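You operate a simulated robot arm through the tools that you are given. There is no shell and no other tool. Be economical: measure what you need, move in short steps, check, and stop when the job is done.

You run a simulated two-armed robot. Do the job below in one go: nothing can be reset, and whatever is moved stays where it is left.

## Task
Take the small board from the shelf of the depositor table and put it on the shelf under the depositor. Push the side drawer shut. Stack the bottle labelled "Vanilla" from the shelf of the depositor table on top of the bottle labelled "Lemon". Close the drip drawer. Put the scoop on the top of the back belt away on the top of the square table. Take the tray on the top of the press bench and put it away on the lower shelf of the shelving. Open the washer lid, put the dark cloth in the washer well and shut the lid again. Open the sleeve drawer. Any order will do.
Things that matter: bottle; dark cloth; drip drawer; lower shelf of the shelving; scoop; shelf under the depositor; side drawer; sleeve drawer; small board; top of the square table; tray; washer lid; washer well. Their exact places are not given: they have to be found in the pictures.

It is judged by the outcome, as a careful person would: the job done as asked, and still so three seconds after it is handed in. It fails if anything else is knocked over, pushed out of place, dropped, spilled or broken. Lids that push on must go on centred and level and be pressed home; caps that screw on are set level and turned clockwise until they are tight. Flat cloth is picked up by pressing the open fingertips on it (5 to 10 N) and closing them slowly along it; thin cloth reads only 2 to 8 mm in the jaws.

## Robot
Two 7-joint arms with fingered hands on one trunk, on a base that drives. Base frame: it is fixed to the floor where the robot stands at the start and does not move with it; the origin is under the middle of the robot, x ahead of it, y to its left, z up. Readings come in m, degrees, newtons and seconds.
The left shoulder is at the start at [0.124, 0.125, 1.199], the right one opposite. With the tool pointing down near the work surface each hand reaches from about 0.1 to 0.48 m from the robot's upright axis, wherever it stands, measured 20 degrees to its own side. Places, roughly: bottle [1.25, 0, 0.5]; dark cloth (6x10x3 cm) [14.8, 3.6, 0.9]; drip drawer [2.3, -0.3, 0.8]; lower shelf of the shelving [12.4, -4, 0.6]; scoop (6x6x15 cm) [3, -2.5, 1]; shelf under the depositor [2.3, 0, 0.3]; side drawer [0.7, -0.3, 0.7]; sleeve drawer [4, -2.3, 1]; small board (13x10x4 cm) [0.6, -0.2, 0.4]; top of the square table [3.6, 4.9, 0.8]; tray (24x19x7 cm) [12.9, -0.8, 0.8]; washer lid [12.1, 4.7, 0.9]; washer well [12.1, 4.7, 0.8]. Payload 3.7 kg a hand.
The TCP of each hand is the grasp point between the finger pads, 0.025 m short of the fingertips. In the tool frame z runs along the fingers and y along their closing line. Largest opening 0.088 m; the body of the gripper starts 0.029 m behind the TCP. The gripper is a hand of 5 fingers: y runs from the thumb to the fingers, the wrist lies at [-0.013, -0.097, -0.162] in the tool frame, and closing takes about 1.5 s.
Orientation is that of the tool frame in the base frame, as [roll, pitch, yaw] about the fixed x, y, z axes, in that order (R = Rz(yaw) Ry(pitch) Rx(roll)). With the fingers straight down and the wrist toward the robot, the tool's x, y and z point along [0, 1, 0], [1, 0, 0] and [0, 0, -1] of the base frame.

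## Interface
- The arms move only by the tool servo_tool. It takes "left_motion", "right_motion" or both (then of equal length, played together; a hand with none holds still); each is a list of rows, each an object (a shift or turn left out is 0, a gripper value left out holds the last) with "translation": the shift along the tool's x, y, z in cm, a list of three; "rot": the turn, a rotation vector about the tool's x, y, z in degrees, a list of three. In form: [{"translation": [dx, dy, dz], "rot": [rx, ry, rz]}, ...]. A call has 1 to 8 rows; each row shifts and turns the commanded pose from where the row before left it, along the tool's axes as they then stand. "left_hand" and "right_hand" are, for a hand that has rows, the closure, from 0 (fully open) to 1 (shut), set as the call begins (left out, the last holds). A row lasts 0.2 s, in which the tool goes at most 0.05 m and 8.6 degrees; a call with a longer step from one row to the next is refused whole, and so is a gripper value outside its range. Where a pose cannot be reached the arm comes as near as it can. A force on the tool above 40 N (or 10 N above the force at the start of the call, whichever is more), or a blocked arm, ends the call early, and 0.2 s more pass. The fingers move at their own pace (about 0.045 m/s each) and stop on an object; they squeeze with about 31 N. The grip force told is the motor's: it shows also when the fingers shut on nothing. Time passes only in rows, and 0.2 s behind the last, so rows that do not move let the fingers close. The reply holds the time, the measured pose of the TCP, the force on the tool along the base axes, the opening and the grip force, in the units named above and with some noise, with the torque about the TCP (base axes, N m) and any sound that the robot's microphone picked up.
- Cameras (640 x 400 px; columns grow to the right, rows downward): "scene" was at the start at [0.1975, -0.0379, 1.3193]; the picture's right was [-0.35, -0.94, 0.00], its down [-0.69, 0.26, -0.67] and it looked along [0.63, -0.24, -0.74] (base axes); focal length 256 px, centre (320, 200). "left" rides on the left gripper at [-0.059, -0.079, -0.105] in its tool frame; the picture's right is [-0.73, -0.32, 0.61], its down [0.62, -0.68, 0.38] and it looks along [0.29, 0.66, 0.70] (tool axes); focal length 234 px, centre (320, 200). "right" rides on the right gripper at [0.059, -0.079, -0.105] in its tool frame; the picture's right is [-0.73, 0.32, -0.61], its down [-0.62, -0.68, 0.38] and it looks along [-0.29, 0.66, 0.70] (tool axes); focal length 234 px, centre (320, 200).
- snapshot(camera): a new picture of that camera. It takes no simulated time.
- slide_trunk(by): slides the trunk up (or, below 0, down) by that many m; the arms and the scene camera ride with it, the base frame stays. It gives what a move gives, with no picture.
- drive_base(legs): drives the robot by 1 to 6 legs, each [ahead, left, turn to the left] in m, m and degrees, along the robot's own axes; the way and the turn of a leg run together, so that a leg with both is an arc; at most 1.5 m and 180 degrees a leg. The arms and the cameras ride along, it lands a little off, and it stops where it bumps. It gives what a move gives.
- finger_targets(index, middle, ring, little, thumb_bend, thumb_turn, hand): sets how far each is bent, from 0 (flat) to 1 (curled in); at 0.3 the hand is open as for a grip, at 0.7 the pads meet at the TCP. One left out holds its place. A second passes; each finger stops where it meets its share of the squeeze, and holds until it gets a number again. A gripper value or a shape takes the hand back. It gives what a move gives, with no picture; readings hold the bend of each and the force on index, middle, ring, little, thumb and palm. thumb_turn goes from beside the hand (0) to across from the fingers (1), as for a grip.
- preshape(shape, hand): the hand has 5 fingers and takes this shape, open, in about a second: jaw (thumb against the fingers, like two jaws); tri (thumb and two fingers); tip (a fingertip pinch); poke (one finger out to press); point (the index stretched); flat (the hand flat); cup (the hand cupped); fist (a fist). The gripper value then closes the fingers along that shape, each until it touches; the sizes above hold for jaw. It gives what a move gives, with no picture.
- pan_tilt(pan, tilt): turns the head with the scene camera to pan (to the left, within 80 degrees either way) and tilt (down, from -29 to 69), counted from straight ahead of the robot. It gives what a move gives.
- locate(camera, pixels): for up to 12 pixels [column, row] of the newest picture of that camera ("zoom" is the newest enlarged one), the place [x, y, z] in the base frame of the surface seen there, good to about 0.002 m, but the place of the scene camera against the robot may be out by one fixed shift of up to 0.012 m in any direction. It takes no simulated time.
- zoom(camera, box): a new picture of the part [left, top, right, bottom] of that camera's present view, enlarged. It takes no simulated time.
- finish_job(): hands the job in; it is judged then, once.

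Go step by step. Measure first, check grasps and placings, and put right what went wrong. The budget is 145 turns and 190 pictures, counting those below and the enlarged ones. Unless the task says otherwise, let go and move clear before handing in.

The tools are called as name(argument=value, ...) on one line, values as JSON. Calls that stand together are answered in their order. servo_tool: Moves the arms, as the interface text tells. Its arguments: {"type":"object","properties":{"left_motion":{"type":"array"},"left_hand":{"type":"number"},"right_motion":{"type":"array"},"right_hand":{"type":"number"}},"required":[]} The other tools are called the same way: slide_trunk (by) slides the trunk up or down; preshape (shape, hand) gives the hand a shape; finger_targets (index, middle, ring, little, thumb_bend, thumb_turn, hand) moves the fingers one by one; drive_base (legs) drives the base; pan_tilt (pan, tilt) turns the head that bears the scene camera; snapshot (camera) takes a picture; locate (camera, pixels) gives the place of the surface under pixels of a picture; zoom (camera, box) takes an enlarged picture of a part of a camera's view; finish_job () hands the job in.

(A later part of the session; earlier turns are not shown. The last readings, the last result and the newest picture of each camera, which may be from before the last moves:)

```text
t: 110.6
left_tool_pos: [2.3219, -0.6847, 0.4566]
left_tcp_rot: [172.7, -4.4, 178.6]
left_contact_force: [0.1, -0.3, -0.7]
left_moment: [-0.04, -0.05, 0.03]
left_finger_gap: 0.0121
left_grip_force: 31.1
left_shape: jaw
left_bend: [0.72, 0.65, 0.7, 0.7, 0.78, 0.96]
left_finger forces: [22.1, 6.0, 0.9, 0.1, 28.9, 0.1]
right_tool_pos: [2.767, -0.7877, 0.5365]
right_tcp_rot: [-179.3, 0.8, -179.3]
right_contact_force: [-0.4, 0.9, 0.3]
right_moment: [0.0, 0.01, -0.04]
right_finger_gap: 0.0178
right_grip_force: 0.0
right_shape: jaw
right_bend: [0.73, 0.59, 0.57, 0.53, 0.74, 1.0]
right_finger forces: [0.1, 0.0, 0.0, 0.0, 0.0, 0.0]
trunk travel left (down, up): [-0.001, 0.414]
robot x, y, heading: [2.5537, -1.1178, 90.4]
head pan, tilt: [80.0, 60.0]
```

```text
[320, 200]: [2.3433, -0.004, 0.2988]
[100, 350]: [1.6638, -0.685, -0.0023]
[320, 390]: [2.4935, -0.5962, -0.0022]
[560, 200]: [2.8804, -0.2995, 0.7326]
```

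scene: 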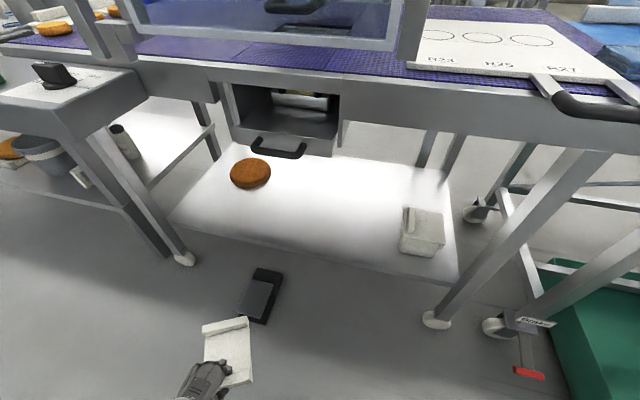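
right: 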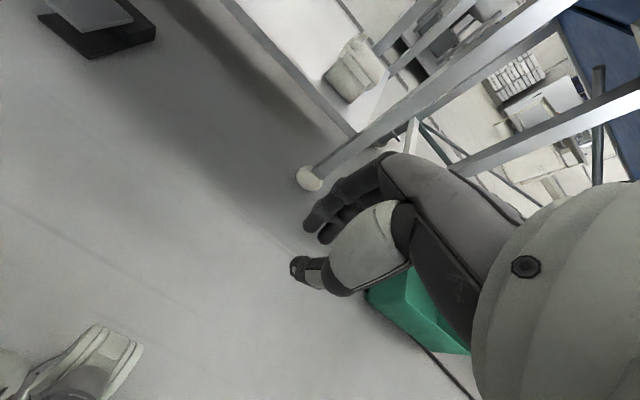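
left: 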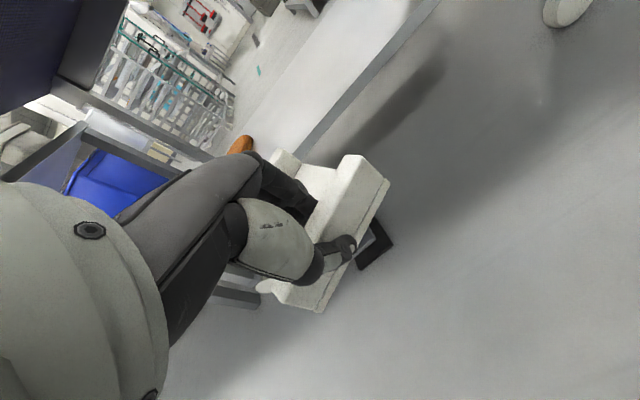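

The head is stuck near pan 12°, tilt 45°, whatever I command. I carry on, and try moving the left hand outward, yawed so the wrist points to its shoulder.

servo_tool(left_motion=[{"translation": [0, 0, -3], "rot": [4, 4, 0]}, {"translation": [3, 0, -1], "rot": [3, 0, -7]}, {"translation": [3, 0, 0], "rot": [0, 0, -8]}, {"translation": [3, 0, 0], "rot": [0, 0, -8]}, {"translation": [3, 0, 0], "rot": [0, 0, -8]}, {"translation": [2, 0, 0], "rot": [0, 0, -8]}, {}])

servo_tool(left_motion=[{"translation": [0, 0, 2]}, {"translation": [0, 0, 2]}, {"translation": [0, 0, 2]}, {"translation": [0, 0, 2]}, {"translation": [0, 0, 2]}, {"translation": [0, 0, 2]}, {"translation": [0, 0, 2]}, {}])

```text
t: 112.2
left_tool_pos: [2.1873, -0.7116, 0.501]
left_tcp_rot: [175.5, -6.3, -141.5]
left_contact_force: [0.5, -0.6, -0.4]
left_moment: [-0.01, -0.03, -0.04]
left_finger_gap: 0.0118
left_grip_force: 31.8
left_shape: jaw
left_bend: [0.72, 0.65, 0.7, 0.7, 0.78, 0.96]
left_finger forces: [21.9, 5.9, 0.9, 0.0, 28.6, 0.0]
right_tool_pos: [2.7627, -0.7826, 0.5341]
right_tcp_rot: [-178.7, 1.2, -179.3]
right_contact_force: [0.4, 0.5, -0.9]
right_moment: [-0.02, 0.02, -0.04]
right_finger_gap: 0.0175
right_grip_force: 0.0
right_shape: jaw
right_bend: [0.73, 0.59, 0.57, 0.53, 0.74, 1.0]
right_finger forces: [0.1, 0.0, 0.0, 0.0, 0.0, 0.0]
trunk travel left (down, up): [-0.001, 0.414]
robot x, y, heading: [2.5522, -1.1214, 89.8]
head pan, tilt: [80.0, 60.0]
```

```text
t: 113.6
left_tool_pos: [2.1544, -0.6858, 0.4731]
left_tcp_rot: [165.3, -6.4, -142.0]
left_contact_force: [-1.4, 0.1, -0.3]
left_moment: [-0.01, -0.03, -0.01]
left_finger_gap: 0.0121
left_grip_force: 30.6
left_shape: jaw
left_bend: [0.72, 0.65, 0.7, 0.7, 0.78, 0.96]
left_finger forces: [22.0, 5.8, 0.8, 0.0, 28.7, 0.0]
right_tool_pos: [2.7645, -0.7855, 0.5349]
right_tcp_rot: [-178.9, 0.9, -179.4]
right_contact_force: [0.3, 0.1, 0.8]
right_moment: [0.02, 0.0, -0.02]
right_finger_gap: 0.0175
right_grip_force: 0.1
right_shape: jaw
right_bend: [0.73, 0.59, 0.57, 0.53, 0.74, 1.0]
right_finger forces: [0.0, 0.1, 0.0, 0.0, 0.0, 0.0]
trunk travel left (down, up): [-0.001, 0.414]
robot x, y, heading: [2.5537, -1.1173, 89.8]
head pan, tilt: [80.0, 60.0]
stopped in row 6 (left hand): the arm was blocked; the commanded pose is now the measured one
```

It's a wrist-bend limit with a low elbow. I turn the hand the other way so the wrist comes from outside, which should raise the elbow, and test again.

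servo_tool(left_motion=[{"translation": [0, 0, -4], "rot": [4, 0, 0]}, {"translation": [0, 0, -4], "rot": [8, 0, 0]}, {"translation": [0, 0, -3], "rot": [2, 6, 0]}, {"rot": [0, 0, 8.5]}, {"rot": [0, 0, 8.5]}, {"rot": [0, 0, 8.5]}, {"rot": [0, 0, 8.5]}, {"rot": [0, 0, 8.5]}])

servo_tool(left_motion=[{"rot": [0, 0, 8.5]}, {"rot": [0, 0, 8.5]}, {"rot": [0, 0, 8.5]}, {"rot": [0, 0, 8.5]}, {"rot": [0, 0, 8.5]}, {"rot": [0, 0, 8.5]}, {}])

servo_tool(left_motion=[{"translation": [0, 0, 3]}, {"translation": [0, 0, 3]}, {"translation": [0, 0, 3]}, {"translation": [0, 0, 3]}, {"translation": [0, 0, 3]}, {"translation": [0, 0, 3]}, {"translation": [0, 0, 2]}, {}])

```text
t: 115.4
left_tool_pos: [2.1761, -0.6892, 0.5685]
left_tcp_rot: [-171.4, -8.2, 174.8]
left_contact_force: [-0.1, 0.5, -0.9]
left_moment: [-0.03, 0.01, 0.0]
left_finger_gap: 0.0119
left_grip_force: 30.8
left_shape: jaw
left_bend: [0.72, 0.65, 0.7, 0.7, 0.78, 0.96]
left_finger forces: [21.9, 5.8, 0.8, 0.1, 28.4, 0.0]
right_tool_pos: [2.7627, -0.7826, 0.5341]
right_tcp_rot: [-178.6, 1.3, -179.3]
right_contact_force: [-0.1, -0.3, 0.4]
right_moment: [0.03, -0.01, -0.03]
right_finger_gap: 0.0176
right_grip_force: 0.0
right_shape: jaw
right_bend: [0.73, 0.59, 0.57, 0.53, 0.74, 1.0]
right_finger forces: [0.1, 0.0, 0.1, 0.0, 0.0, 0.0]
trunk travel left (down, up): [-0.001, 0.414]
robot x, y, heading: [2.5551, -1.1211, 89.9]
head pan, tilt: [80.0, 60.0]
```

```text
t: 117.0
left_tool_pos: [2.1772, -0.6875, 0.5687]
left_tcp_rot: [-168.0, 1.5, 124.5]
left_contact_force: [-0.1, 0.2, -0.9]
left_moment: [-0.04, -0.01, 0.01]
left_finger_gap: 0.0116
left_grip_force: 31.1
left_shape: jaw
left_bend: [0.72, 0.65, 0.7, 0.7, 0.78, 0.96]
left_finger forces: [22.1, 5.8, 0.7, 0.0, 28.6, 0.1]
right_tool_pos: [2.7634, -0.7835, 0.5339]
right_tcp_rot: [-178.6, 1.3, -179.3]
right_contact_force: [0.1, 0.8, 1.0]
right_moment: [0.01, 0.0, 0.02]
right_finger_gap: 0.0176
right_grip_force: 0.1
right_shape: jaw
right_bend: [0.73, 0.59, 0.57, 0.53, 0.74, 1.0]
right_finger forces: [0.0, 0.1, 0.1, 0.0, 0.0, 0.1]
trunk travel left (down, up): [-0.001, 0.414]
robot x, y, heading: [2.5509, -1.1186, 90.1]
head pan, tilt: [80.0, 60.0]
```

```text
t: 118.8
left_tool_pos: [2.1453, -0.7154, 0.373]
left_tcp_rot: [-168.1, 1.5, 124.6]
left_contact_force: [0.2, -0.4, -0.6]
left_moment: [-0.02, 0.0, -0.02]
left_finger_gap: 0.0117
left_grip_force: 31.1
left_shape: jaw
left_bend: [0.72, 0.65, 0.7, 0.7, 0.78, 0.95]
left_finger forces: [22.2, 5.8, 0.6, 0.1, 28.6, 0.0]
right_tool_pos: [2.7623, -0.7832, 0.5345]
right_tcp_rot: [-178.5, 1.2, -179.3]
right_contact_force: [-0.3, 0.2, -0.5]
right_moment: [0.0, -0.02, -0.02]
right_finger_gap: 0.0176
right_grip_force: 0.0
right_shape: jaw
right_bend: [0.73, 0.59, 0.57, 0.53, 0.74, 1.0]
right_finger forces: [0.0, 0.0, 0.1, 0.0, 0.0, 0.0]
trunk travel left (down, up): [-0.001, 0.414]
robot x, y, heading: [2.5569, -1.1191, 90.1]
head pan, tilt: [80.0, 60.0]
```

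That works: z 0.373 without blocking. I level the hand, extend it inward/forward in free space, and test reaching about z 0.34.

servo_tool(left_motion=[{"rot": [-6, 0, 0]}, {"rot": [-6, 0, 0]}, {"translation": [1.7, 3.8, 0]}, {"translation": [1.7, 3.8, 0]}, {"translation": [1.7, 3.8, 0]}, {"translation": [1.7, 3.8, 0]}, {"translation": [1.7, 3.8, 0]}, {}])

servo_tool(left_motion=[{"translation": [0, 0, 1.5]}, {"translation": [0, 0, 1.5]}, {"translation": [0, 0, 1]}, {}])

snapshot(camera="scene")

snapshot(camera="left")

```text
t: 120.6
left_tool_pos: [2.252, -0.5369, 0.371]
left_tcp_rot: [180.0, 1.5, 124.7]
left_contact_force: [0.3, -0.9, -0.5]
left_moment: [-0.02, 0.02, -0.01]
left_finger_gap: 0.0121
left_grip_force: 30.8
left_shape: jaw
left_bend: [0.72, 0.65, 0.71, 0.7, 0.78, 0.95]
left_finger forces: [22.4, 5.8, 0.5, 0.1, 28.7, 0.1]
right_tool_pos: [2.7622, -0.783, 0.5327]
right_tcp_rot: [-178.6, 1.3, -179.3]
right_contact_force: [0.4, -0.3, -0.4]
right_moment: [-0.05, 0.0, -0.02]
right_finger_gap: 0.0176
right_grip_force: 0.1
right_shape: jaw
right_bend: [0.73, 0.59, 0.57, 0.53, 0.74, 1.0]
right_finger forces: [0.1, 0.0, 0.0, 0.1, 0.0, 0.1]
trunk travel left (down, up): [-0.001, 0.414]
robot x, y, heading: [2.5537, -1.1165, 90.0]
head pan, tilt: [80.0, 60.0]
```

```text
t: 121.6
left_tool_pos: [2.2534, -0.5382, 0.3313]
left_tcp_rot: [179.8, 1.4, 124.6]
left_contact_force: [0.2, -0.3, -1.1]
left_moment: [-0.02, 0.01, -0.02]
left_finger_gap: 0.012
left_grip_force: 31.0
left_shape: jaw
left_bend: [0.72, 0.65, 0.71, 0.7, 0.78, 0.95]
left_finger forces: [22.6, 5.8, 0.5, 0.0, 28.7, 0.0]
right_tool_pos: [2.7628, -0.7819, 0.5332]
right_tcp_rot: [-178.5, 1.2, -179.2]
right_contact_force: [0.3, -0.5, -0.9]
right_moment: [-0.02, -0.02, 0.03]
right_finger_gap: 0.0176
right_grip_force: 0.1
right_shape: jaw
right_bend: [0.73, 0.59, 0.57, 0.53, 0.74, 1.0]
right_finger forces: [0.0, 0.0, 0.0, 0.0, 0.1, 0.0]
trunk travel left (down, up): [-0.001, 0.414]
robot x, y, heading: [2.554, -1.1216, 89.8]
head pan, tilt: [80.0, 60.0]
```

```text
149 pictures are left
```

scene: 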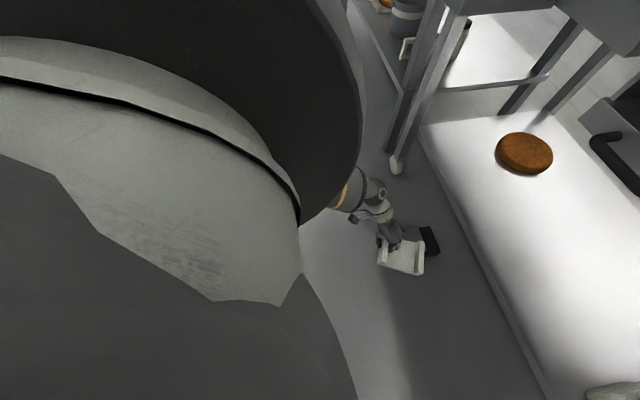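

```text
148 pictures are left
```

left: 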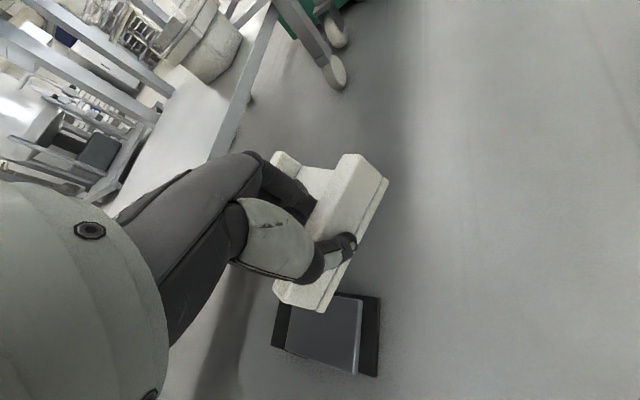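

The elbow is now raised and the hand reaches z 0.331; the head is freed as well. I lift 5 cm, line up, and drive in, checking midway.

servo_tool(left_motion=[{"translation": [0, 0, -2.5]}, {"translation": [0, 0, -2.5]}])

drive_base(legs=[[0, -0.166, 0], [0.2, 0, 0]])

pan_tilt(pan=20, tilt=50)

snapshot(camera="scene")

```text
t: 122.2
left_tool_pos: [2.2531, -0.5371, 0.3795]
left_tcp_rot: [179.9, 1.4, 124.6]
left_contact_force: [0.5, 0.3, -0.3]
left_moment: [-0.02, 0.04, -0.03]
left_finger_gap: 0.0119
left_grip_force: 30.7
left_shape: jaw
left_bend: [0.72, 0.65, 0.71, 0.7, 0.78, 0.95]
left_finger forces: [22.4, 5.8, 0.5, 0.0, 28.7, 0.0]
right_tool_pos: [2.763, -0.7839, 0.5332]
right_tcp_rot: [-178.6, 1.4, -179.2]
right_contact_force: [0.1, 0.6, 0.4]
right_moment: [0.0, 0.0, 0.01]
right_finger_gap: 0.0174
right_grip_force: 0.1
right_shape: jaw
right_bend: [0.73, 0.59, 0.57, 0.53, 0.74, 1.0]
right_finger forces: [0.0, 0.0, 0.0, 0.0, 0.0, 0.1]
trunk travel left (down, up): [-0.001, 0.414]
robot x, y, heading: [2.5529, -1.1233, 90.0]
head pan, tilt: [80.0, 60.0]
```

```text
t: 125.5
left_tool_pos: [2.421, -0.3364, 0.3801]
left_tcp_rot: [179.9, 1.5, 124.4]
left_contact_force: [0.0, 0.4, -0.2]
left_moment: [-0.02, 0.03, 0.04]
left_finger_gap: 0.012
left_grip_force: 30.8
left_shape: jaw
left_bend: [0.72, 0.65, 0.71, 0.7, 0.78, 0.95]
left_finger forces: [22.4, 5.8, 0.5, 0.0, 28.6, 0.1]
right_tool_pos: [2.9299, -0.5836, 0.5336]
right_tcp_rot: [-178.5, 1.3, -179.4]
right_contact_force: [-0.7, 0.5, 0.2]
right_moment: [0.0, 0.02, 0.01]
right_finger_gap: 0.0177
right_grip_force: 0.1
right_shape: jaw
right_bend: [0.73, 0.59, 0.57, 0.53, 0.74, 1.0]
right_finger forces: [0.0, 0.0, 0.0, 0.0, 0.0, 0.0]
trunk travel left (down, up): [-0.001, 0.414]
robot x, y, heading: [2.7177, -0.9187, 90.0]
head pan, tilt: [80.0, 60.0]
```

```text
t: 126.8
left_tool_pos: [2.4204, -0.3376, 0.3809]
left_tcp_rot: [179.9, 1.4, 124.5]
left_contact_force: [0.6, -1.0, -1.5]
left_moment: [-0.04, -0.01, 0.04]
left_finger_gap: 0.0121
left_grip_force: 30.9
left_shape: jaw
left_bend: [0.72, 0.65, 0.71, 0.7, 0.78, 0.95]
left_finger forces: [22.5, 5.9, 0.5, 0.1, 28.7, 0.1]
right_tool_pos: [2.9289, -0.5824, 0.5328]
right_tcp_rot: [-178.6, 1.4, -179.5]
right_contact_force: [-0.6, 0.0, 0.6]
right_moment: [0.02, 0.02, 0.01]
right_finger_gap: 0.0176
right_grip_force: 0.1
right_shape: jaw
right_bend: [0.73, 0.59, 0.57, 0.53, 0.74, 1.0]
right_finger forces: [0.1, 0.0, 0.0, 0.1, 0.0, 0.1]
trunk travel left (down, up): [-0.001, 0.414]
robot x, y, heading: [2.7194, -0.9221, 90.0]
head pan, tilt: [20.0, 50.0]
```

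```text
147 pictures are left
```

scene: 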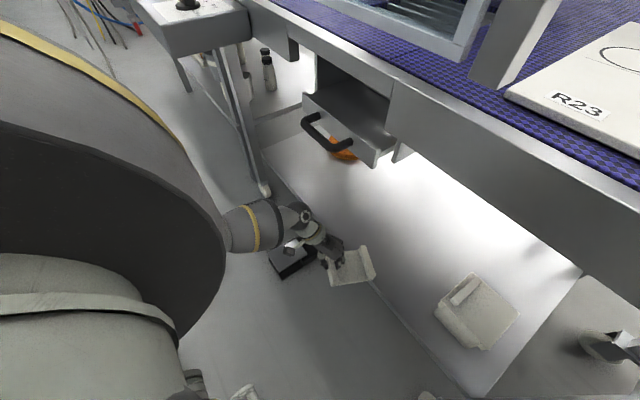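

The board is at (350,265) just off the shelf edge and the container at (475,310) is clear. I check the elbow's place against the drawer handle before going in.

locate(camera="scene", pixels=[[215, 215], [245, 225], [275, 215], [305, 215], [190, 150], [325, 140], [440, 310], [445, 295], [355, 260], [370, 165], [265, 185]])

```text
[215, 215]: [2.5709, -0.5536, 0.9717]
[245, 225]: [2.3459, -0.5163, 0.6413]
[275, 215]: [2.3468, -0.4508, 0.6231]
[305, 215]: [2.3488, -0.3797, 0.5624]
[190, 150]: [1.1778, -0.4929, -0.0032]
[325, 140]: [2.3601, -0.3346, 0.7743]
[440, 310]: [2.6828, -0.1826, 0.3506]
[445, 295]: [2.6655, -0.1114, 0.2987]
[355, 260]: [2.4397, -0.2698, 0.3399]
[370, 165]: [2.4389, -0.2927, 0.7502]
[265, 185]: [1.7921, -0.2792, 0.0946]
```

The elbow would pass near the drawer handle, so I shift 4.5 cm more to the right and drive in only 0.15 m.

drive_base(legs=[[0, -0.045, 0], [0.09, 0, 0]])

drive_base(legs=[[0.06, 0, 0]])

snapshot(camera="scene")

snapshot(camera="left")

```text
t: 128.5
left_tool_pos: [2.4658, -0.2462, 0.3809]
left_tcp_rot: [179.9, 1.3, 124.3]
left_contact_force: [0.6, 0.2, -0.3]
left_moment: [-0.07, 0.05, 0.03]
left_finger_gap: 0.012
left_grip_force: 30.9
left_shape: jaw
left_bend: [0.72, 0.65, 0.71, 0.7, 0.78, 0.95]
left_finger forces: [22.6, 5.8, 0.5, 0.0, 28.7, 0.0]
right_tool_pos: [2.9738, -0.4936, 0.5327]
right_tcp_rot: [-178.6, 1.3, -179.6]
right_contact_force: [0.3, -0.8, 0.3]
right_moment: [-0.01, -0.04, 0.04]
right_finger_gap: 0.0175
right_grip_force: 0.0
right_shape: jaw
right_bend: [0.73, 0.59, 0.57, 0.53, 0.74, 1.0]
right_finger forces: [0.0, 0.1, 0.0, 0.1, 0.0, 0.0]
trunk travel left (down, up): [-0.001, 0.414]
robot x, y, heading: [2.7667, -0.8329, 89.7]
head pan, tilt: [20.0, 50.0]
```

```text
t: 129.5
left_tool_pos: [2.4654, -0.1879, 0.3812]
left_tcp_rot: [180.0, 1.3, 124.5]
left_contact_force: [0.1, -0.1, -0.2]
left_moment: [-0.04, 0.02, -0.05]
left_finger_gap: 0.0122
left_grip_force: 30.9
left_shape: jaw
left_bend: [0.72, 0.65, 0.71, 0.7, 0.78, 0.95]
left_finger forces: [22.5, 5.7, 0.5, 0.0, 28.8, 0.0]
right_tool_pos: [2.9755, -0.4339, 0.5324]
right_tcp_rot: [-178.7, 1.2, -179.5]
right_contact_force: [-0.2, -0.3, -0.7]
right_moment: [-0.03, 0.01, 0.01]
right_finger_gap: 0.0176
right_grip_force: 0.1
right_shape: jaw
right_bend: [0.73, 0.59, 0.57, 0.53, 0.74, 1.0]
right_finger forces: [0.0, 0.0, 0.0, 0.0, 0.1, 0.0]
trunk travel left (down, up): [-0.001, 0.414]
robot x, y, heading: [2.7671, -0.7707, 90.0]
head pan, tilt: [20.0, 50.0]
```

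```text
146 pictures are left
```

scene: 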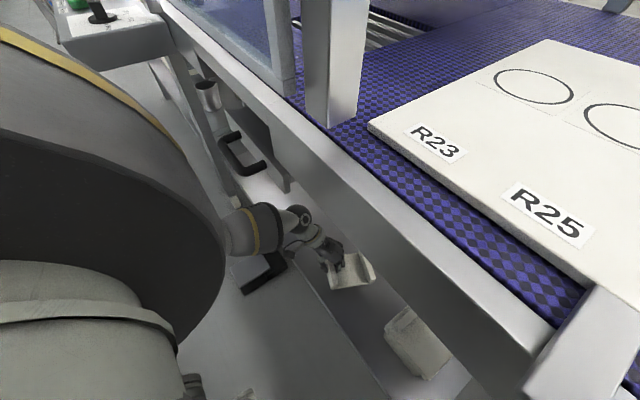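

```text
145 pictures are left
```

left: 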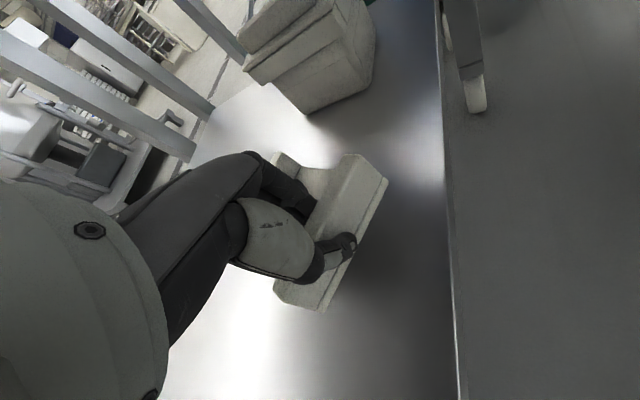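

The board is over the shelf, clear of the edge and container. I nudge inward 2 cm and lower until it touches.

servo_tool(left_motion=[{"translation": [1.6, 1.1, 0]}, {"translation": [0, 0, 1.5]}, {"translation": [0, 0, 1.2]}, {"translation": [0, 0, 0.8]}, {"translation": [0, 0, 0.5]}, {}])

snapshot(camera="left")

locate(camera="left", pixels=[[285, 155], [335, 165], [350, 160], [385, 185], [320, 305], [285, 295], [420, 250], [325, 170]])

```text
t: 130.9
left_tool_pos: [2.467, -0.1675, 0.3411]
left_tcp_rot: [179.8, 1.4, 124.5]
left_contact_force: [-0.1, -0.7, 1.4]
left_moment: [0.16, -0.14, -0.01]
left_finger_gap: 0.0119
left_grip_force: 31.0
left_shape: jaw
left_bend: [0.72, 0.65, 0.71, 0.7, 0.78, 0.95]
left_finger forces: [23.0, 6.6, 0.2, 0.1, 28.7, 0.0]
right_tool_pos: [2.975, -0.4349, 0.5341]
right_tcp_rot: [-178.6, 1.3, -179.5]
right_contact_force: [-1.2, 0.2, 0.3]
right_moment: [0.01, 0.04, -0.01]
right_finger_gap: 0.0173
right_grip_force: 0.0
right_shape: jaw
right_bend: [0.73, 0.59, 0.57, 0.53, 0.74, 1.0]
right_finger forces: [0.0, 0.0, 0.0, 0.0, 0.0, 0.0]
trunk travel left (down, up): [-0.001, 0.414]
robot x, y, heading: [2.7648, -0.7744, 90.0]
head pan, tilt: [20.0, 50.0]
```

```text
144 pictures are left
```

left: 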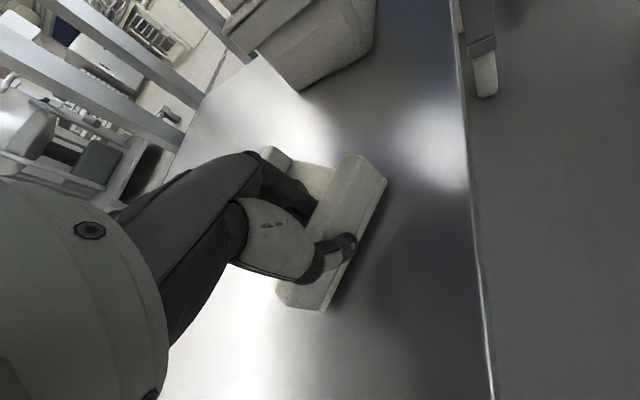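

```text
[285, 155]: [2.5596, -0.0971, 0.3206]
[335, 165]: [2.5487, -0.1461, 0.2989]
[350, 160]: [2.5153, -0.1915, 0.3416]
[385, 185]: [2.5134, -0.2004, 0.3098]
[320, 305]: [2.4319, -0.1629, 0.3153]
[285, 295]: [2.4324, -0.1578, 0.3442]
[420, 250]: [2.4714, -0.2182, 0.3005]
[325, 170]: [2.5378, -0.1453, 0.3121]
```

The far end touches and the near edge is about 1 cm up. I lower 7 mm more, then open.

servo_tool(left_motion=[{"translation": [0, 0, 0.4]}, {"translation": [0, 0, 0.4]}, {}])

servo_tool(left_motion=[{}, {}, {}, {}, {}, {}], left_hand=0.3)

snapshot(camera="left")

```text
t: 131.7
left_tool_pos: [2.466, -0.1685, 0.3346]
left_tcp_rot: [179.9, 1.3, 124.5]
left_contact_force: [0.9, -2.5, 12.8]
left_moment: [0.19, -0.39, 0.02]
left_finger_gap: 0.0116
left_grip_force: 31.3
left_shape: jaw
left_bend: [0.72, 0.72, 0.71, 0.7, 0.77, 0.95]
left_finger forces: [33.2, 6.0, 0.0, 0.1, 30.3, 0.1]
right_tool_pos: [2.9741, -0.4346, 0.5344]
right_tcp_rot: [-178.7, 1.2, -179.5]
right_contact_force: [-0.5, -0.2, -0.6]
right_moment: [0.02, 0.01, -0.02]
right_finger_gap: 0.0177
right_grip_force: 0.0
right_shape: jaw
right_bend: [0.73, 0.59, 0.57, 0.53, 0.74, 1.0]
right_finger forces: [0.1, 0.1, 0.0, 0.1, 0.0, 0.1]
trunk travel left (down, up): [-0.001, 0.414]
robot x, y, heading: [2.764, -0.772, 90.0]
head pan, tilt: [20.0, 50.0]
```

```text
t: 133.1
left_tool_pos: [2.4671, -0.1687, 0.3324]
left_tcp_rot: [179.9, 1.4, 124.5]
left_contact_force: [-2.6, -0.2, 8.9]
left_moment: [0.2, -0.15, 0.03]
left_finger_gap: 0.0597
left_grip_force: 0.1
left_shape: jaw
left_bend: [0.28, 0.38, 0.34, 0.35, 0.58, 0.99]
left_finger forces: [1.8, 6.5, 0.0, 0.0, 0.0, 0.1]
right_tool_pos: [2.9749, -0.4349, 0.5342]
right_tcp_rot: [-178.6, 1.2, -179.5]
right_contact_force: [0.0, 0.1, 0.1]
right_moment: [0.0, -0.02, -0.02]
right_finger_gap: 0.0175
right_grip_force: 0.1
right_shape: jaw
right_bend: [0.73, 0.59, 0.57, 0.53, 0.74, 1.0]
right_finger forces: [0.0, 0.0, 0.0, 0.0, 0.0, 0.0]
trunk travel left (down, up): [-0.001, 0.414]
robot x, y, heading: [2.7637, -0.7706, 89.8]
head pan, tilt: [20.0, 50.0]
```

```text
143 pictures are left
```

left: 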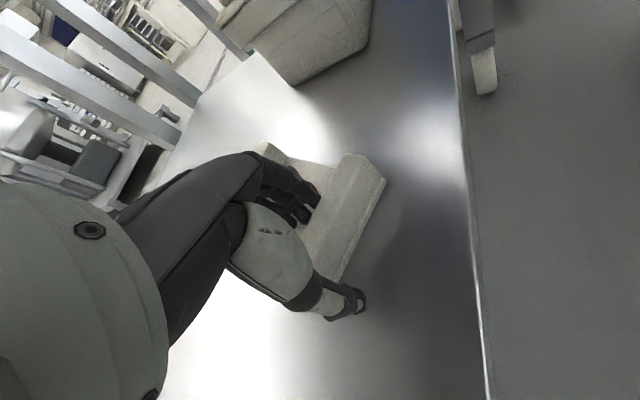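

The board is released and flat. I lift straight up 8 cm, check it, and back out.

servo_tool(left_motion=[{"translation": [0, 0, -1]}, {"translation": [0, 0, -2]}, {"translation": [0, 0, -2.5]}, {"translation": [0, 0, -2.5]}])

snapshot(camera="left")

drive_base(legs=[[-0.4, 0, 0]])

snapshot(camera="scene")

```text
t: 134.1
left_tool_pos: [2.466, -0.1681, 0.4119]
left_tcp_rot: [179.9, 1.5, 124.5]
left_contact_force: [-0.6, -0.3, -0.5]
left_moment: [0.03, 0.0, 0.0]
left_finger_gap: 0.0615
left_grip_force: 0.1
left_shape: jaw
left_bend: [0.28, 0.37, 0.34, 0.35, 0.58, 0.99]
left_finger forces: [0.1, 0.0, 0.0, 0.1, 0.1, 0.0]
right_tool_pos: [2.9759, -0.434, 0.5337]
right_tcp_rot: [-178.6, 1.2, -179.5]
right_contact_force: [-0.2, 0.9, -0.8]
right_moment: [-0.02, 0.0, -0.01]
right_finger_gap: 0.0176
right_grip_force: 0.1
right_shape: jaw
right_bend: [0.73, 0.59, 0.57, 0.53, 0.74, 1.0]
right_finger forces: [0.0, 0.0, 0.0, 0.1, 0.0, 0.0]
trunk travel left (down, up): [-0.001, 0.414]
robot x, y, heading: [2.7641, -0.7727, 89.9]
head pan, tilt: [20.0, 50.0]
```

```text
142 pictures are left
```

left: 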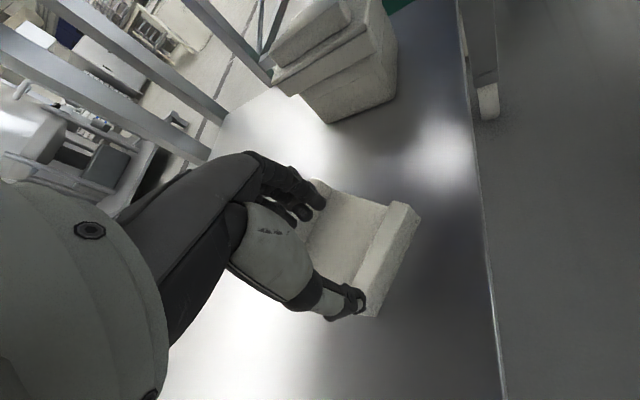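

```text
t: 136.6
left_tool_pos: [2.4666, -0.573, 0.4125]
left_tcp_rot: [179.8, 1.3, 124.4]
left_contact_force: [0.0, 0.0, 0.2]
left_moment: [-0.02, -0.01, -0.02]
left_finger_gap: 0.0613
left_grip_force: 0.1
left_shape: jaw
left_bend: [0.28, 0.37, 0.34, 0.35, 0.58, 0.99]
left_finger forces: [0.0, 0.0, 0.1, 0.1, 0.0, 0.0]
right_tool_pos: [2.976, -0.8394, 0.5336]
right_tcp_rot: [-178.6, 1.3, -179.6]
right_contact_force: [0.1, 0.1, 0.5]
right_moment: [0.02, 0.02, 0.02]
right_finger_gap: 0.0176
right_grip_force: 0.0
right_shape: jaw
right_bend: [0.73, 0.59, 0.57, 0.53, 0.74, 1.0]
right_finger forces: [0.0, 0.0, 0.1, 0.0, 0.0, 0.2]
trunk travel left (down, up): [-0.001, 0.414]
robot x, y, heading: [2.7628, -1.177, 89.7]
head pan, tilt: [20.0, 50.0]
```

```text
141 pictures are left
```

scene: 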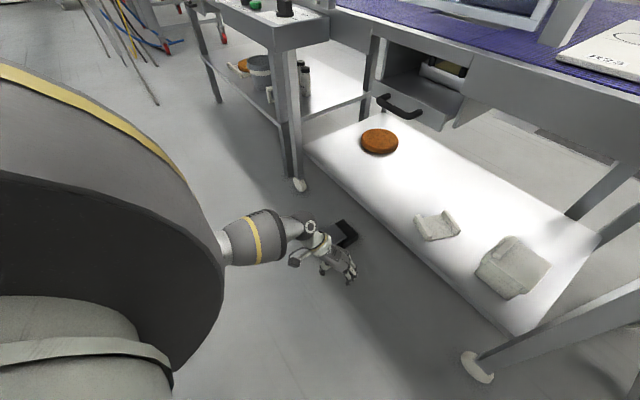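

The board lies flat beside the container. Next are the bottles; I drive back left to x≈1.3 and look at the table's shelf.

drive_base(legs=[[-0.05, 0, 0], [0, 1.45, 0.3]])

pan_tilt(pan=0, tilt=30)

snapshot(camera="scene")

```text
t: 150.1
left_tool_pos: [1.0025, -0.6383, 0.4123]
left_tcp_rot: [179.9, 1.4, 125.3]
left_contact_force: [0.2, -0.7, -0.7]
left_moment: [0.0, 0.03, 0.02]
left_finger_gap: 0.0614
left_grip_force: 0.1
left_shape: jaw
left_bend: [0.28, 0.37, 0.34, 0.35, 0.58, 0.99]
left_finger forces: [0.1, 0.1, 0.0, 0.1, 0.1, 0.0]
right_tool_pos: [1.5155, -0.8949, 0.534]
right_tcp_rot: [-178.6, 1.3, -178.5]
right_contact_force: [0.4, -0.5, -0.2]
right_moment: [0.0, 0.04, -0.01]
right_finger_gap: 0.0176
right_grip_force: 0.0
right_shape: jaw
right_bend: [0.73, 0.59, 0.57, 0.53, 0.74, 1.0]
right_finger forces: [0.0, 0.0, 0.0, 0.1, 0.1, 0.0]
trunk travel left (down, up): [-0.001, 0.414]
robot x, y, heading: [1.3136, -1.2349, 90.7]
head pan, tilt: [20.0, 50.0]
```

```text
t: 150.9
left_tool_pos: [1.004, -0.6365, 0.4124]
left_tcp_rot: [179.9, 1.3, 125.5]
left_contact_force: [0.5, -0.7, 0.5]
left_moment: [0.01, 0.03, -0.01]
left_finger_gap: 0.0613
left_grip_force: 0.1
left_shape: jaw
left_bend: [0.28, 0.37, 0.34, 0.35, 0.58, 0.99]
left_finger forces: [0.0, 0.0, 0.0, 0.1, 0.0, 0.0]
right_tool_pos: [1.5154, -0.8954, 0.533]
right_tcp_rot: [-178.6, 1.3, -178.7]
right_contact_force: [0.1, 0.9, -0.2]
right_moment: [-0.03, 0.01, -0.01]
right_finger_gap: 0.0174
right_grip_force: 0.0
right_shape: jaw
right_bend: [0.73, 0.59, 0.57, 0.53, 0.74, 1.0]
right_finger forces: [0.0, 0.0, 0.1, 0.0, 0.0, 0.1]
trunk travel left (down, up): [-0.001, 0.414]
robot x, y, heading: [1.311, -1.2332, 90.5]
head pan, tilt: [0.0, 30.0]
```

```text
140 pictures are left
```

scene: 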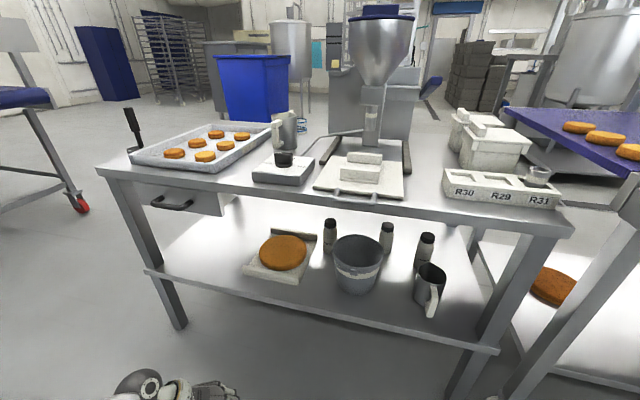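

zoom(camera="scene", box=[300, 200, 460, 320])

locate(camera="scene", pixels=[[330, 222], [386, 226], [427, 237], [330, 248], [386, 248], [425, 265], [358, 245], [340, 285], [432, 275], [430, 305], [400, 230]])

```text
3.33 times, centred on (380, 260) of scene
```

zoom: 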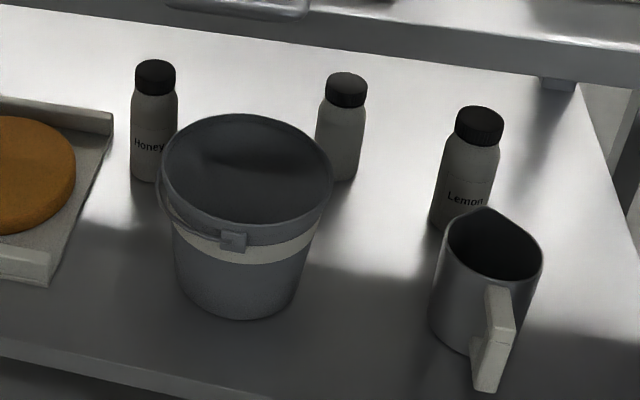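

```text
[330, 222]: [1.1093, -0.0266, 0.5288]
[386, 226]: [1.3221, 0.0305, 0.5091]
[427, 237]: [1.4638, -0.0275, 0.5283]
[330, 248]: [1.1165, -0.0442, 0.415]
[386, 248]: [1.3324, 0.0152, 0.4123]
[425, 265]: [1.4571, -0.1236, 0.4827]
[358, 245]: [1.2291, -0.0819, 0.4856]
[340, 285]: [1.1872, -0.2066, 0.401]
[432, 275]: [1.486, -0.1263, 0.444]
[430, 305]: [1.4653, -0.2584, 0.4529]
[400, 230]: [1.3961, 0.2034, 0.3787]
```

The bottles read "Honey", (hidden), and "Lemon", so the middle one at (1.325, 0.03) is Vanilla. The bucket and jug block the front, so I'll reach from the table's far side. I check the floor on the way round.

locate(camera="scene", pixels=[[80, 205], [60, 180], [5, 190], [130, 240], [30, 300], [290, 120], [230, 110], [410, 140], [395, 200], [270, 340]])

pan_tilt(pan=50, tilt=20)

snapshot(camera="scene")

```text
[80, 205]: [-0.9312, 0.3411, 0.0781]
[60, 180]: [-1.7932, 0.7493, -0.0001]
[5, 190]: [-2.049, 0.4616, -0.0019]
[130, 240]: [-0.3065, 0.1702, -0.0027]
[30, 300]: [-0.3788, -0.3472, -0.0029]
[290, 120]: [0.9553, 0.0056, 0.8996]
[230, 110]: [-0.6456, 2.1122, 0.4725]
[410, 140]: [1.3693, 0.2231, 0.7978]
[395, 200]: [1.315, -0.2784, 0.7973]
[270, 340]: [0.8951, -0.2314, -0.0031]
```

```text
t: 152.1
left_tool_pos: [1.0041, -0.6381, 0.4125]
left_tcp_rot: [179.9, 1.3, 125.4]
left_contact_force: [0.3, 0.1, 0.2]
left_moment: [0.01, 0.01, -0.03]
left_finger_gap: 0.0614
left_grip_force: 0.0
left_shape: jaw
left_bend: [0.28, 0.37, 0.34, 0.35, 0.58, 0.99]
left_finger forces: [0.1, 0.0, 0.0, 0.0, 0.0, 0.0]
right_tool_pos: [1.5159, -0.8949, 0.5334]
right_tcp_rot: [-178.6, 1.2, -178.5]
right_contact_force: [0.0, -0.4, 0.8]
right_moment: [-0.03, -0.01, 0.01]
right_finger_gap: 0.0176
right_grip_force: 0.0
right_shape: jaw
right_bend: [0.73, 0.59, 0.57, 0.53, 0.74, 1.0]
right_finger forces: [0.0, 0.0, 0.0, 0.0, 0.1, 0.0]
trunk travel left (down, up): [-0.001, 0.414]
robot x, y, heading: [1.3075, -1.2391, 90.6]
head pan, tilt: [50.0, 20.0]
```

```text
138 pictures are left
```

scene: 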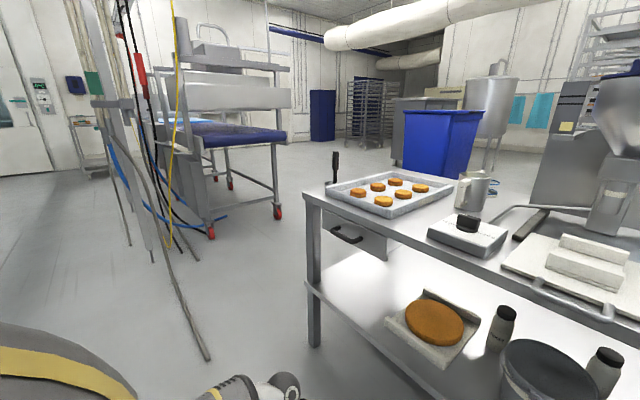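

I'll do the scoop and sleeve drawer first while on this side, then go around. I raise the trunk, normalize the left hand, and turn to face along the aisle.

slide_trunk(by=0.217)

servo_tool(left_motion=[{"translation": [0, -1, -3], "rot": [0, 0, -8]}, {"translation": [0, -1, -3], "rot": [0, 0, -8]}, {"translation": [0, -2, -3], "rot": [0, 0, -8]}, {"translation": [0, -2, -3], "rot": [0, 0, -8]}, {"translation": [0, -3, -3], "rot": [0, 0, -8]}, {"translation": [0, -3, -3], "rot": [0, 0, -8]}, {"translation": [0, -3, -3], "rot": [0, 0, -7]}], left_hand=0)

drive_base(legs=[[0.15, 0, 0], [0, 0, -90], [1.0, 0, 0]])

pan_tilt(pan=-50, tilt=25)

snapshot(camera="scene")

```text
t: 154.4
left_tool_pos: [1.0022, -0.6379, 0.6282]
left_tcp_rot: [180.0, 1.5, 125.3]
left_contact_force: [0.3, 0.5, 1.0]
left_moment: [-0.02, -0.01, 0.0]
left_finger_gap: 0.0614
left_grip_force: 0.1
left_shape: jaw
left_bend: [0.28, 0.37, 0.34, 0.35, 0.58, 0.99]
left_finger forces: [0.1, 0.1, 0.0, 0.1, 0.0, 0.0]
right_tool_pos: [1.5157, -0.8951, 0.7505]
right_tcp_rot: [-178.5, 1.2, -178.6]
right_contact_force: [-0.2, -1.6, 0.0]
right_moment: [-0.01, 0.0, 0.0]
right_finger_gap: 0.0177
right_grip_force: 0.1
right_shape: jaw
right_bend: [0.73, 0.59, 0.57, 0.53, 0.74, 1.0]
right_finger forces: [0.0, 0.0, 0.0, 0.0, 0.1, 0.0]
trunk travel left (down, up): [-0.218, 0.197]
robot x, y, heading: [1.3145, -1.2377, 90.8]
head pan, tilt: [50.0, 20.0]
```

```text
t: 156.0
left_tool_pos: [0.94, -0.7646, 0.8429]
left_tcp_rot: [-179.0, 0.9, -179.6]
left_contact_force: [0.0, -0.6, 1.6]
left_moment: [-0.01, -0.05, 0.03]
left_finger_gap: 0.0877
left_grip_force: 0.1
left_shape: jaw
left_bend: [0.3, 0.3, 0.3, 0.3, 0.3, 0.98]
left_finger forces: [0.0, 0.1, 0.0, 0.1, 0.0, 0.1]
right_tool_pos: [1.516, -0.8954, 0.7513]
right_tcp_rot: [-178.7, 1.1, -178.7]
right_contact_force: [-0.2, -0.1, -1.4]
right_moment: [-0.03, 0.01, 0.06]
right_finger_gap: 0.0177
right_grip_force: 0.0
right_shape: jaw
right_bend: [0.73, 0.59, 0.57, 0.53, 0.74, 1.0]
right_finger forces: [0.0, 0.1, 0.0, 0.0, 0.0, 0.0]
trunk travel left (down, up): [-0.218, 0.197]
robot x, y, heading: [1.3132, -1.2376, 90.7]
head pan, tilt: [50.0, 20.0]
```

```text
t: 166.0
left_tool_pos: [2.7928, -0.7157, 0.8422]
left_tcp_rot: [-178.9, 0.9, 89.7]
left_contact_force: [-0.1, -0.1, 0.5]
left_moment: [-0.03, -0.02, 0.02]
left_finger_gap: 0.0878
left_grip_force: 0.1
left_shape: jaw
left_bend: [0.3, 0.3, 0.3, 0.3, 0.3, 0.98]
left_finger forces: [0.0, 0.0, 0.1, 0.0, 0.1, 0.0]
right_tool_pos: [2.654, -1.2912, 0.7514]
right_tcp_rot: [-178.5, 1.4, 90.9]
right_contact_force: [-0.9, 0.1, 0.4]
right_moment: [0.0, -0.01, 0.02]
right_finger_gap: 0.0179
right_grip_force: 0.1
right_shape: jaw
right_bend: [0.73, 0.59, 0.57, 0.53, 0.74, 1.0]
right_finger forces: [0.0, 0.0, 0.0, 0.1, 0.0, 0.0]
trunk travel left (down, up): [-0.218, 0.197]
robot x, y, heading: [2.3141, -1.0802, 0.2]
head pan, tilt: [50.0, 20.0]
```

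```text
t: 167.8
left_tool_pos: [2.7924, -0.7157, 0.841]
left_tcp_rot: [-178.9, 0.8, 89.7]
left_contact_force: [0.6, -0.6, 0.7]
left_moment: [0.01, 0.02, 0.0]
left_finger_gap: 0.0876
left_grip_force: 0.1
left_shape: jaw
left_bend: [0.3, 0.3, 0.3, 0.3, 0.3, 0.98]
left_finger forces: [0.0, 0.0, 0.0, 0.0, 0.0, 0.0]
right_tool_pos: [2.6546, -1.2895, 0.7508]
right_tcp_rot: [-178.6, 1.2, 90.9]
right_contact_force: [0.0, 0.3, -0.2]
right_moment: [0.02, -0.04, -0.02]
right_finger_gap: 0.0177
right_grip_force: 0.0
right_shape: jaw
right_bend: [0.73, 0.59, 0.57, 0.53, 0.74, 1.0]
right_finger forces: [0.0, 0.1, 0.0, 0.1, 0.0, 0.1]
trunk travel left (down, up): [-0.218, 0.197]
robot x, y, heading: [2.3183, -1.0825, 0.4]
head pan, tilt: [-50.0, 25.0]
```

```text
137 pictures are left
```

scene: 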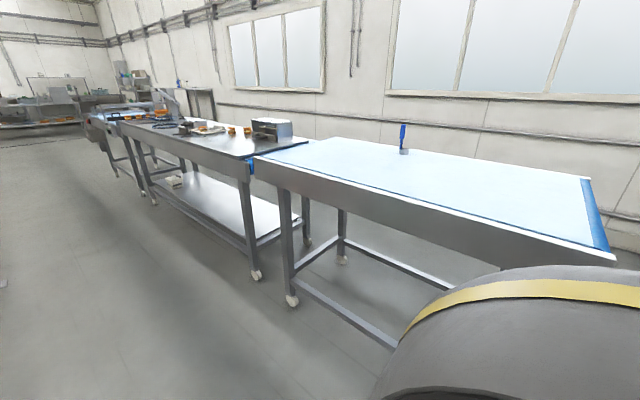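

The scoop stands at (403,138) on the light belt, and the box at (272,128) on the next table may hold the sleeve drawer. I measure both.

zoom(camera="scene", box=[110, 80, 450, 220])

locate(camera="scene", pixels=[[403, 128], [404, 145], [404, 153], [265, 155], [610, 262], [282, 185], [272, 130], [290, 128], [250, 130], [292, 300], [240, 160], [450, 190]])

```text
1.88 times, centred on (280, 150) of scene
```

zoom: 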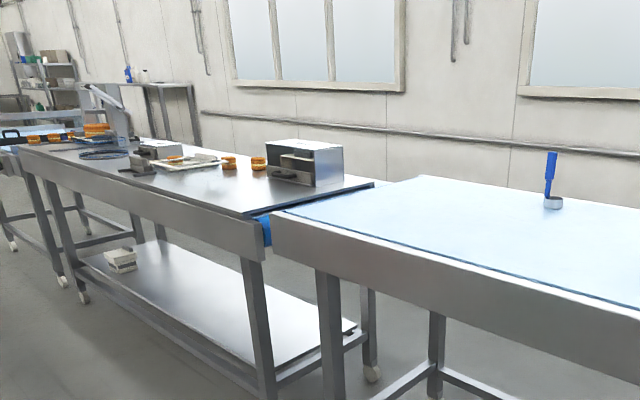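

```text
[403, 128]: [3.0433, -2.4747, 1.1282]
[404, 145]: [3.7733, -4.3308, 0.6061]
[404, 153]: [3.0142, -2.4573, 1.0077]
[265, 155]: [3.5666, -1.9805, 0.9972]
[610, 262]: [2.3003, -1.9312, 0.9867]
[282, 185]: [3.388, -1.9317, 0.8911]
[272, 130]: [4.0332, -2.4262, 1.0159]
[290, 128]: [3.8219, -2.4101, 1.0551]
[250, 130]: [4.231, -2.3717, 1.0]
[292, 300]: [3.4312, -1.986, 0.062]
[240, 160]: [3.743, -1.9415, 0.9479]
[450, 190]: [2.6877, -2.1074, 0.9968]
```

The scoop's cup is at (3.014, −2.457) and its upright handle goes up to z 1.14; belt edge y −1.93. I turn to face it and come closer.

drive_base(legs=[[0, 0, -90], [0, 0.85, 0], [0.25, 0, 0]])

slide_trunk(by=0.15)

pan_tilt(pan=10, tilt=25)

snapshot(camera="scene")

```text
t: 180.9
left_tool_pos: [3.5419, -1.8016, 0.8408]
left_tcp_rot: [-179.0, 0.8, 0.1]
left_contact_force: [0.0, -0.1, 0.5]
left_moment: [0.03, -0.01, -0.01]
left_finger_gap: 0.0879
left_grip_force: 0.0
left_shape: jaw
left_bend: [0.3, 0.3, 0.3, 0.3, 0.3, 0.98]
left_finger forces: [0.1, 0.0, 0.0, 0.0, 0.0, 0.0]
right_tool_pos: [2.965, -1.6666, 0.7501]
right_tcp_rot: [-178.6, 1.2, 1.1]
right_contact_force: [0.6, -0.2, 0.2]
right_moment: [0.02, 0.02, 0.01]
right_finger_gap: 0.0175
right_grip_force: 0.0
right_shape: jaw
right_bend: [0.73, 0.59, 0.57, 0.53, 0.74, 1.0]
right_finger forces: [0.0, 0.0, 0.0, 0.0, 0.1, 0.1]
trunk travel left (down, up): [-0.218, 0.197]
robot x, y, heading: [3.1725, -1.3246, -89.6]
head pan, tilt: [-50.0, 25.0]
```

```text
t: 182.6
left_tool_pos: [3.5422, -1.8012, 0.9909]
left_tcp_rot: [-178.7, 1.0, 0.2]
left_contact_force: [0.0, -0.1, -1.0]
left_moment: [-0.01, 0.02, 0.01]
left_finger_gap: 0.0878
left_grip_force: 0.0
left_shape: jaw
left_bend: [0.3, 0.3, 0.3, 0.3, 0.3, 0.98]
left_finger forces: [0.0, 0.0, 0.1, 0.0, 0.0, 0.0]
right_tool_pos: [2.9648, -1.6667, 0.9004]
right_tcp_rot: [-178.6, 1.2, 1.1]
right_contact_force: [0.9, 0.0, 0.1]
right_moment: [-0.02, -0.01, 0.0]
right_finger_gap: 0.0178
right_grip_force: 0.1
right_shape: jaw
right_bend: [0.73, 0.59, 0.57, 0.53, 0.74, 1.0]
right_finger forces: [0.1, 0.0, 0.0, 0.1, 0.1, 0.1]
trunk travel left (down, up): [-0.368, 0.047]
robot x, y, heading: [3.1674, -1.3307, -89.1]
head pan, tilt: [-50.0, 25.0]
```

```text
t: 183.9
left_tool_pos: [3.5416, -1.8005, 0.9921]
left_tcp_rot: [-178.9, 0.9, 0.2]
left_contact_force: [-0.4, -0.1, 0.2]
left_moment: [-0.01, 0.01, -0.01]
left_finger_gap: 0.0875
left_grip_force: 0.1
left_shape: jaw
left_bend: [0.3, 0.3, 0.3, 0.3, 0.3, 0.98]
left_finger forces: [0.0, 0.0, 0.0, 0.1, 0.1, 0.0]
right_tool_pos: [2.9645, -1.667, 0.901]
right_tcp_rot: [-178.5, 1.3, 1.1]
right_contact_force: [0.1, -0.5, 0.6]
right_moment: [-0.01, 0.01, -0.01]
right_finger_gap: 0.0175
right_grip_force: 0.0
right_shape: jaw
right_bend: [0.73, 0.59, 0.57, 0.53, 0.74, 1.0]
right_finger forces: [0.0, 0.1, 0.1, 0.0, 0.0, 0.0]
trunk travel left (down, up): [-0.368, 0.047]
robot x, y, heading: [3.1716, -1.3291, -89.0]
head pan, tilt: [10.0, 25.0]
```

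```text
135 pictures are left
```

scene: 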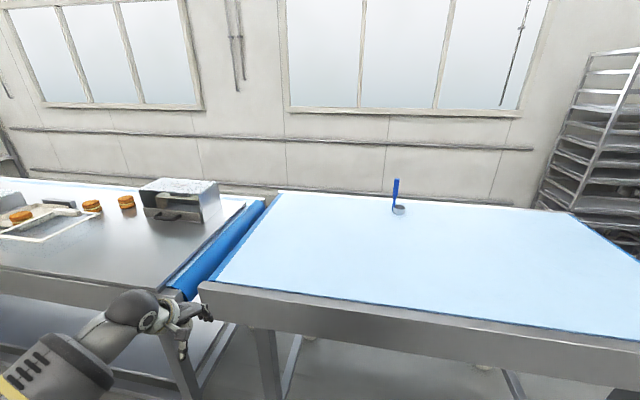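

zoom(camera="scene", box=[360, 165, 440, 225])

locate(camera="zoom", pixels=[[285, 120], [275, 250], [285, 345], [345, 345], [320, 385]])

zoom(camera="scene", box=[120, 165, 240, 245])

locate(camera="zoom", pixels=[[160, 220], [300, 260], [240, 280], [400, 280], [130, 110], [300, 190], [460, 260], [240, 240], [320, 305]])

```text
6.67 times, centred on (400, 195) of scene
```

zoom: 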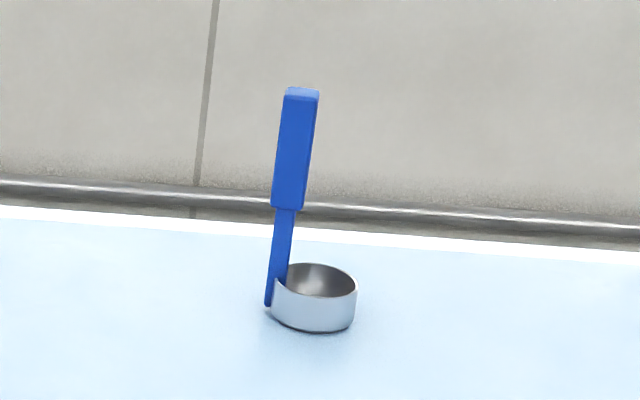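

```text
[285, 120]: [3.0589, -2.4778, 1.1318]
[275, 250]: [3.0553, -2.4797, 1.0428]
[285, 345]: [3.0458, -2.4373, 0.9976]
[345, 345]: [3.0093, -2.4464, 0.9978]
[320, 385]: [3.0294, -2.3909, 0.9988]
```

```text
5.00 times, centred on (180, 205) of scene
```

zoom: 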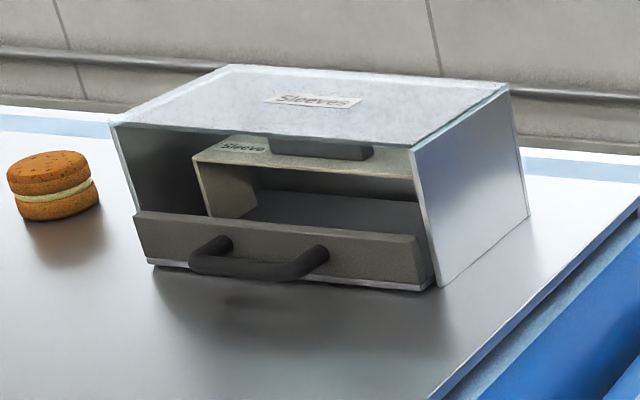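

```text
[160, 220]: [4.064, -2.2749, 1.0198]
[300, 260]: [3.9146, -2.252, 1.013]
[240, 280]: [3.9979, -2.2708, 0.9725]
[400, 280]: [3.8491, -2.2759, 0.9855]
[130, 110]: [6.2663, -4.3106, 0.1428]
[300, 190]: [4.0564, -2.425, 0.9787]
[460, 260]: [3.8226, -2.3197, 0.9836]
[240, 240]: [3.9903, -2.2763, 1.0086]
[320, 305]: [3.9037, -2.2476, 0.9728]
```

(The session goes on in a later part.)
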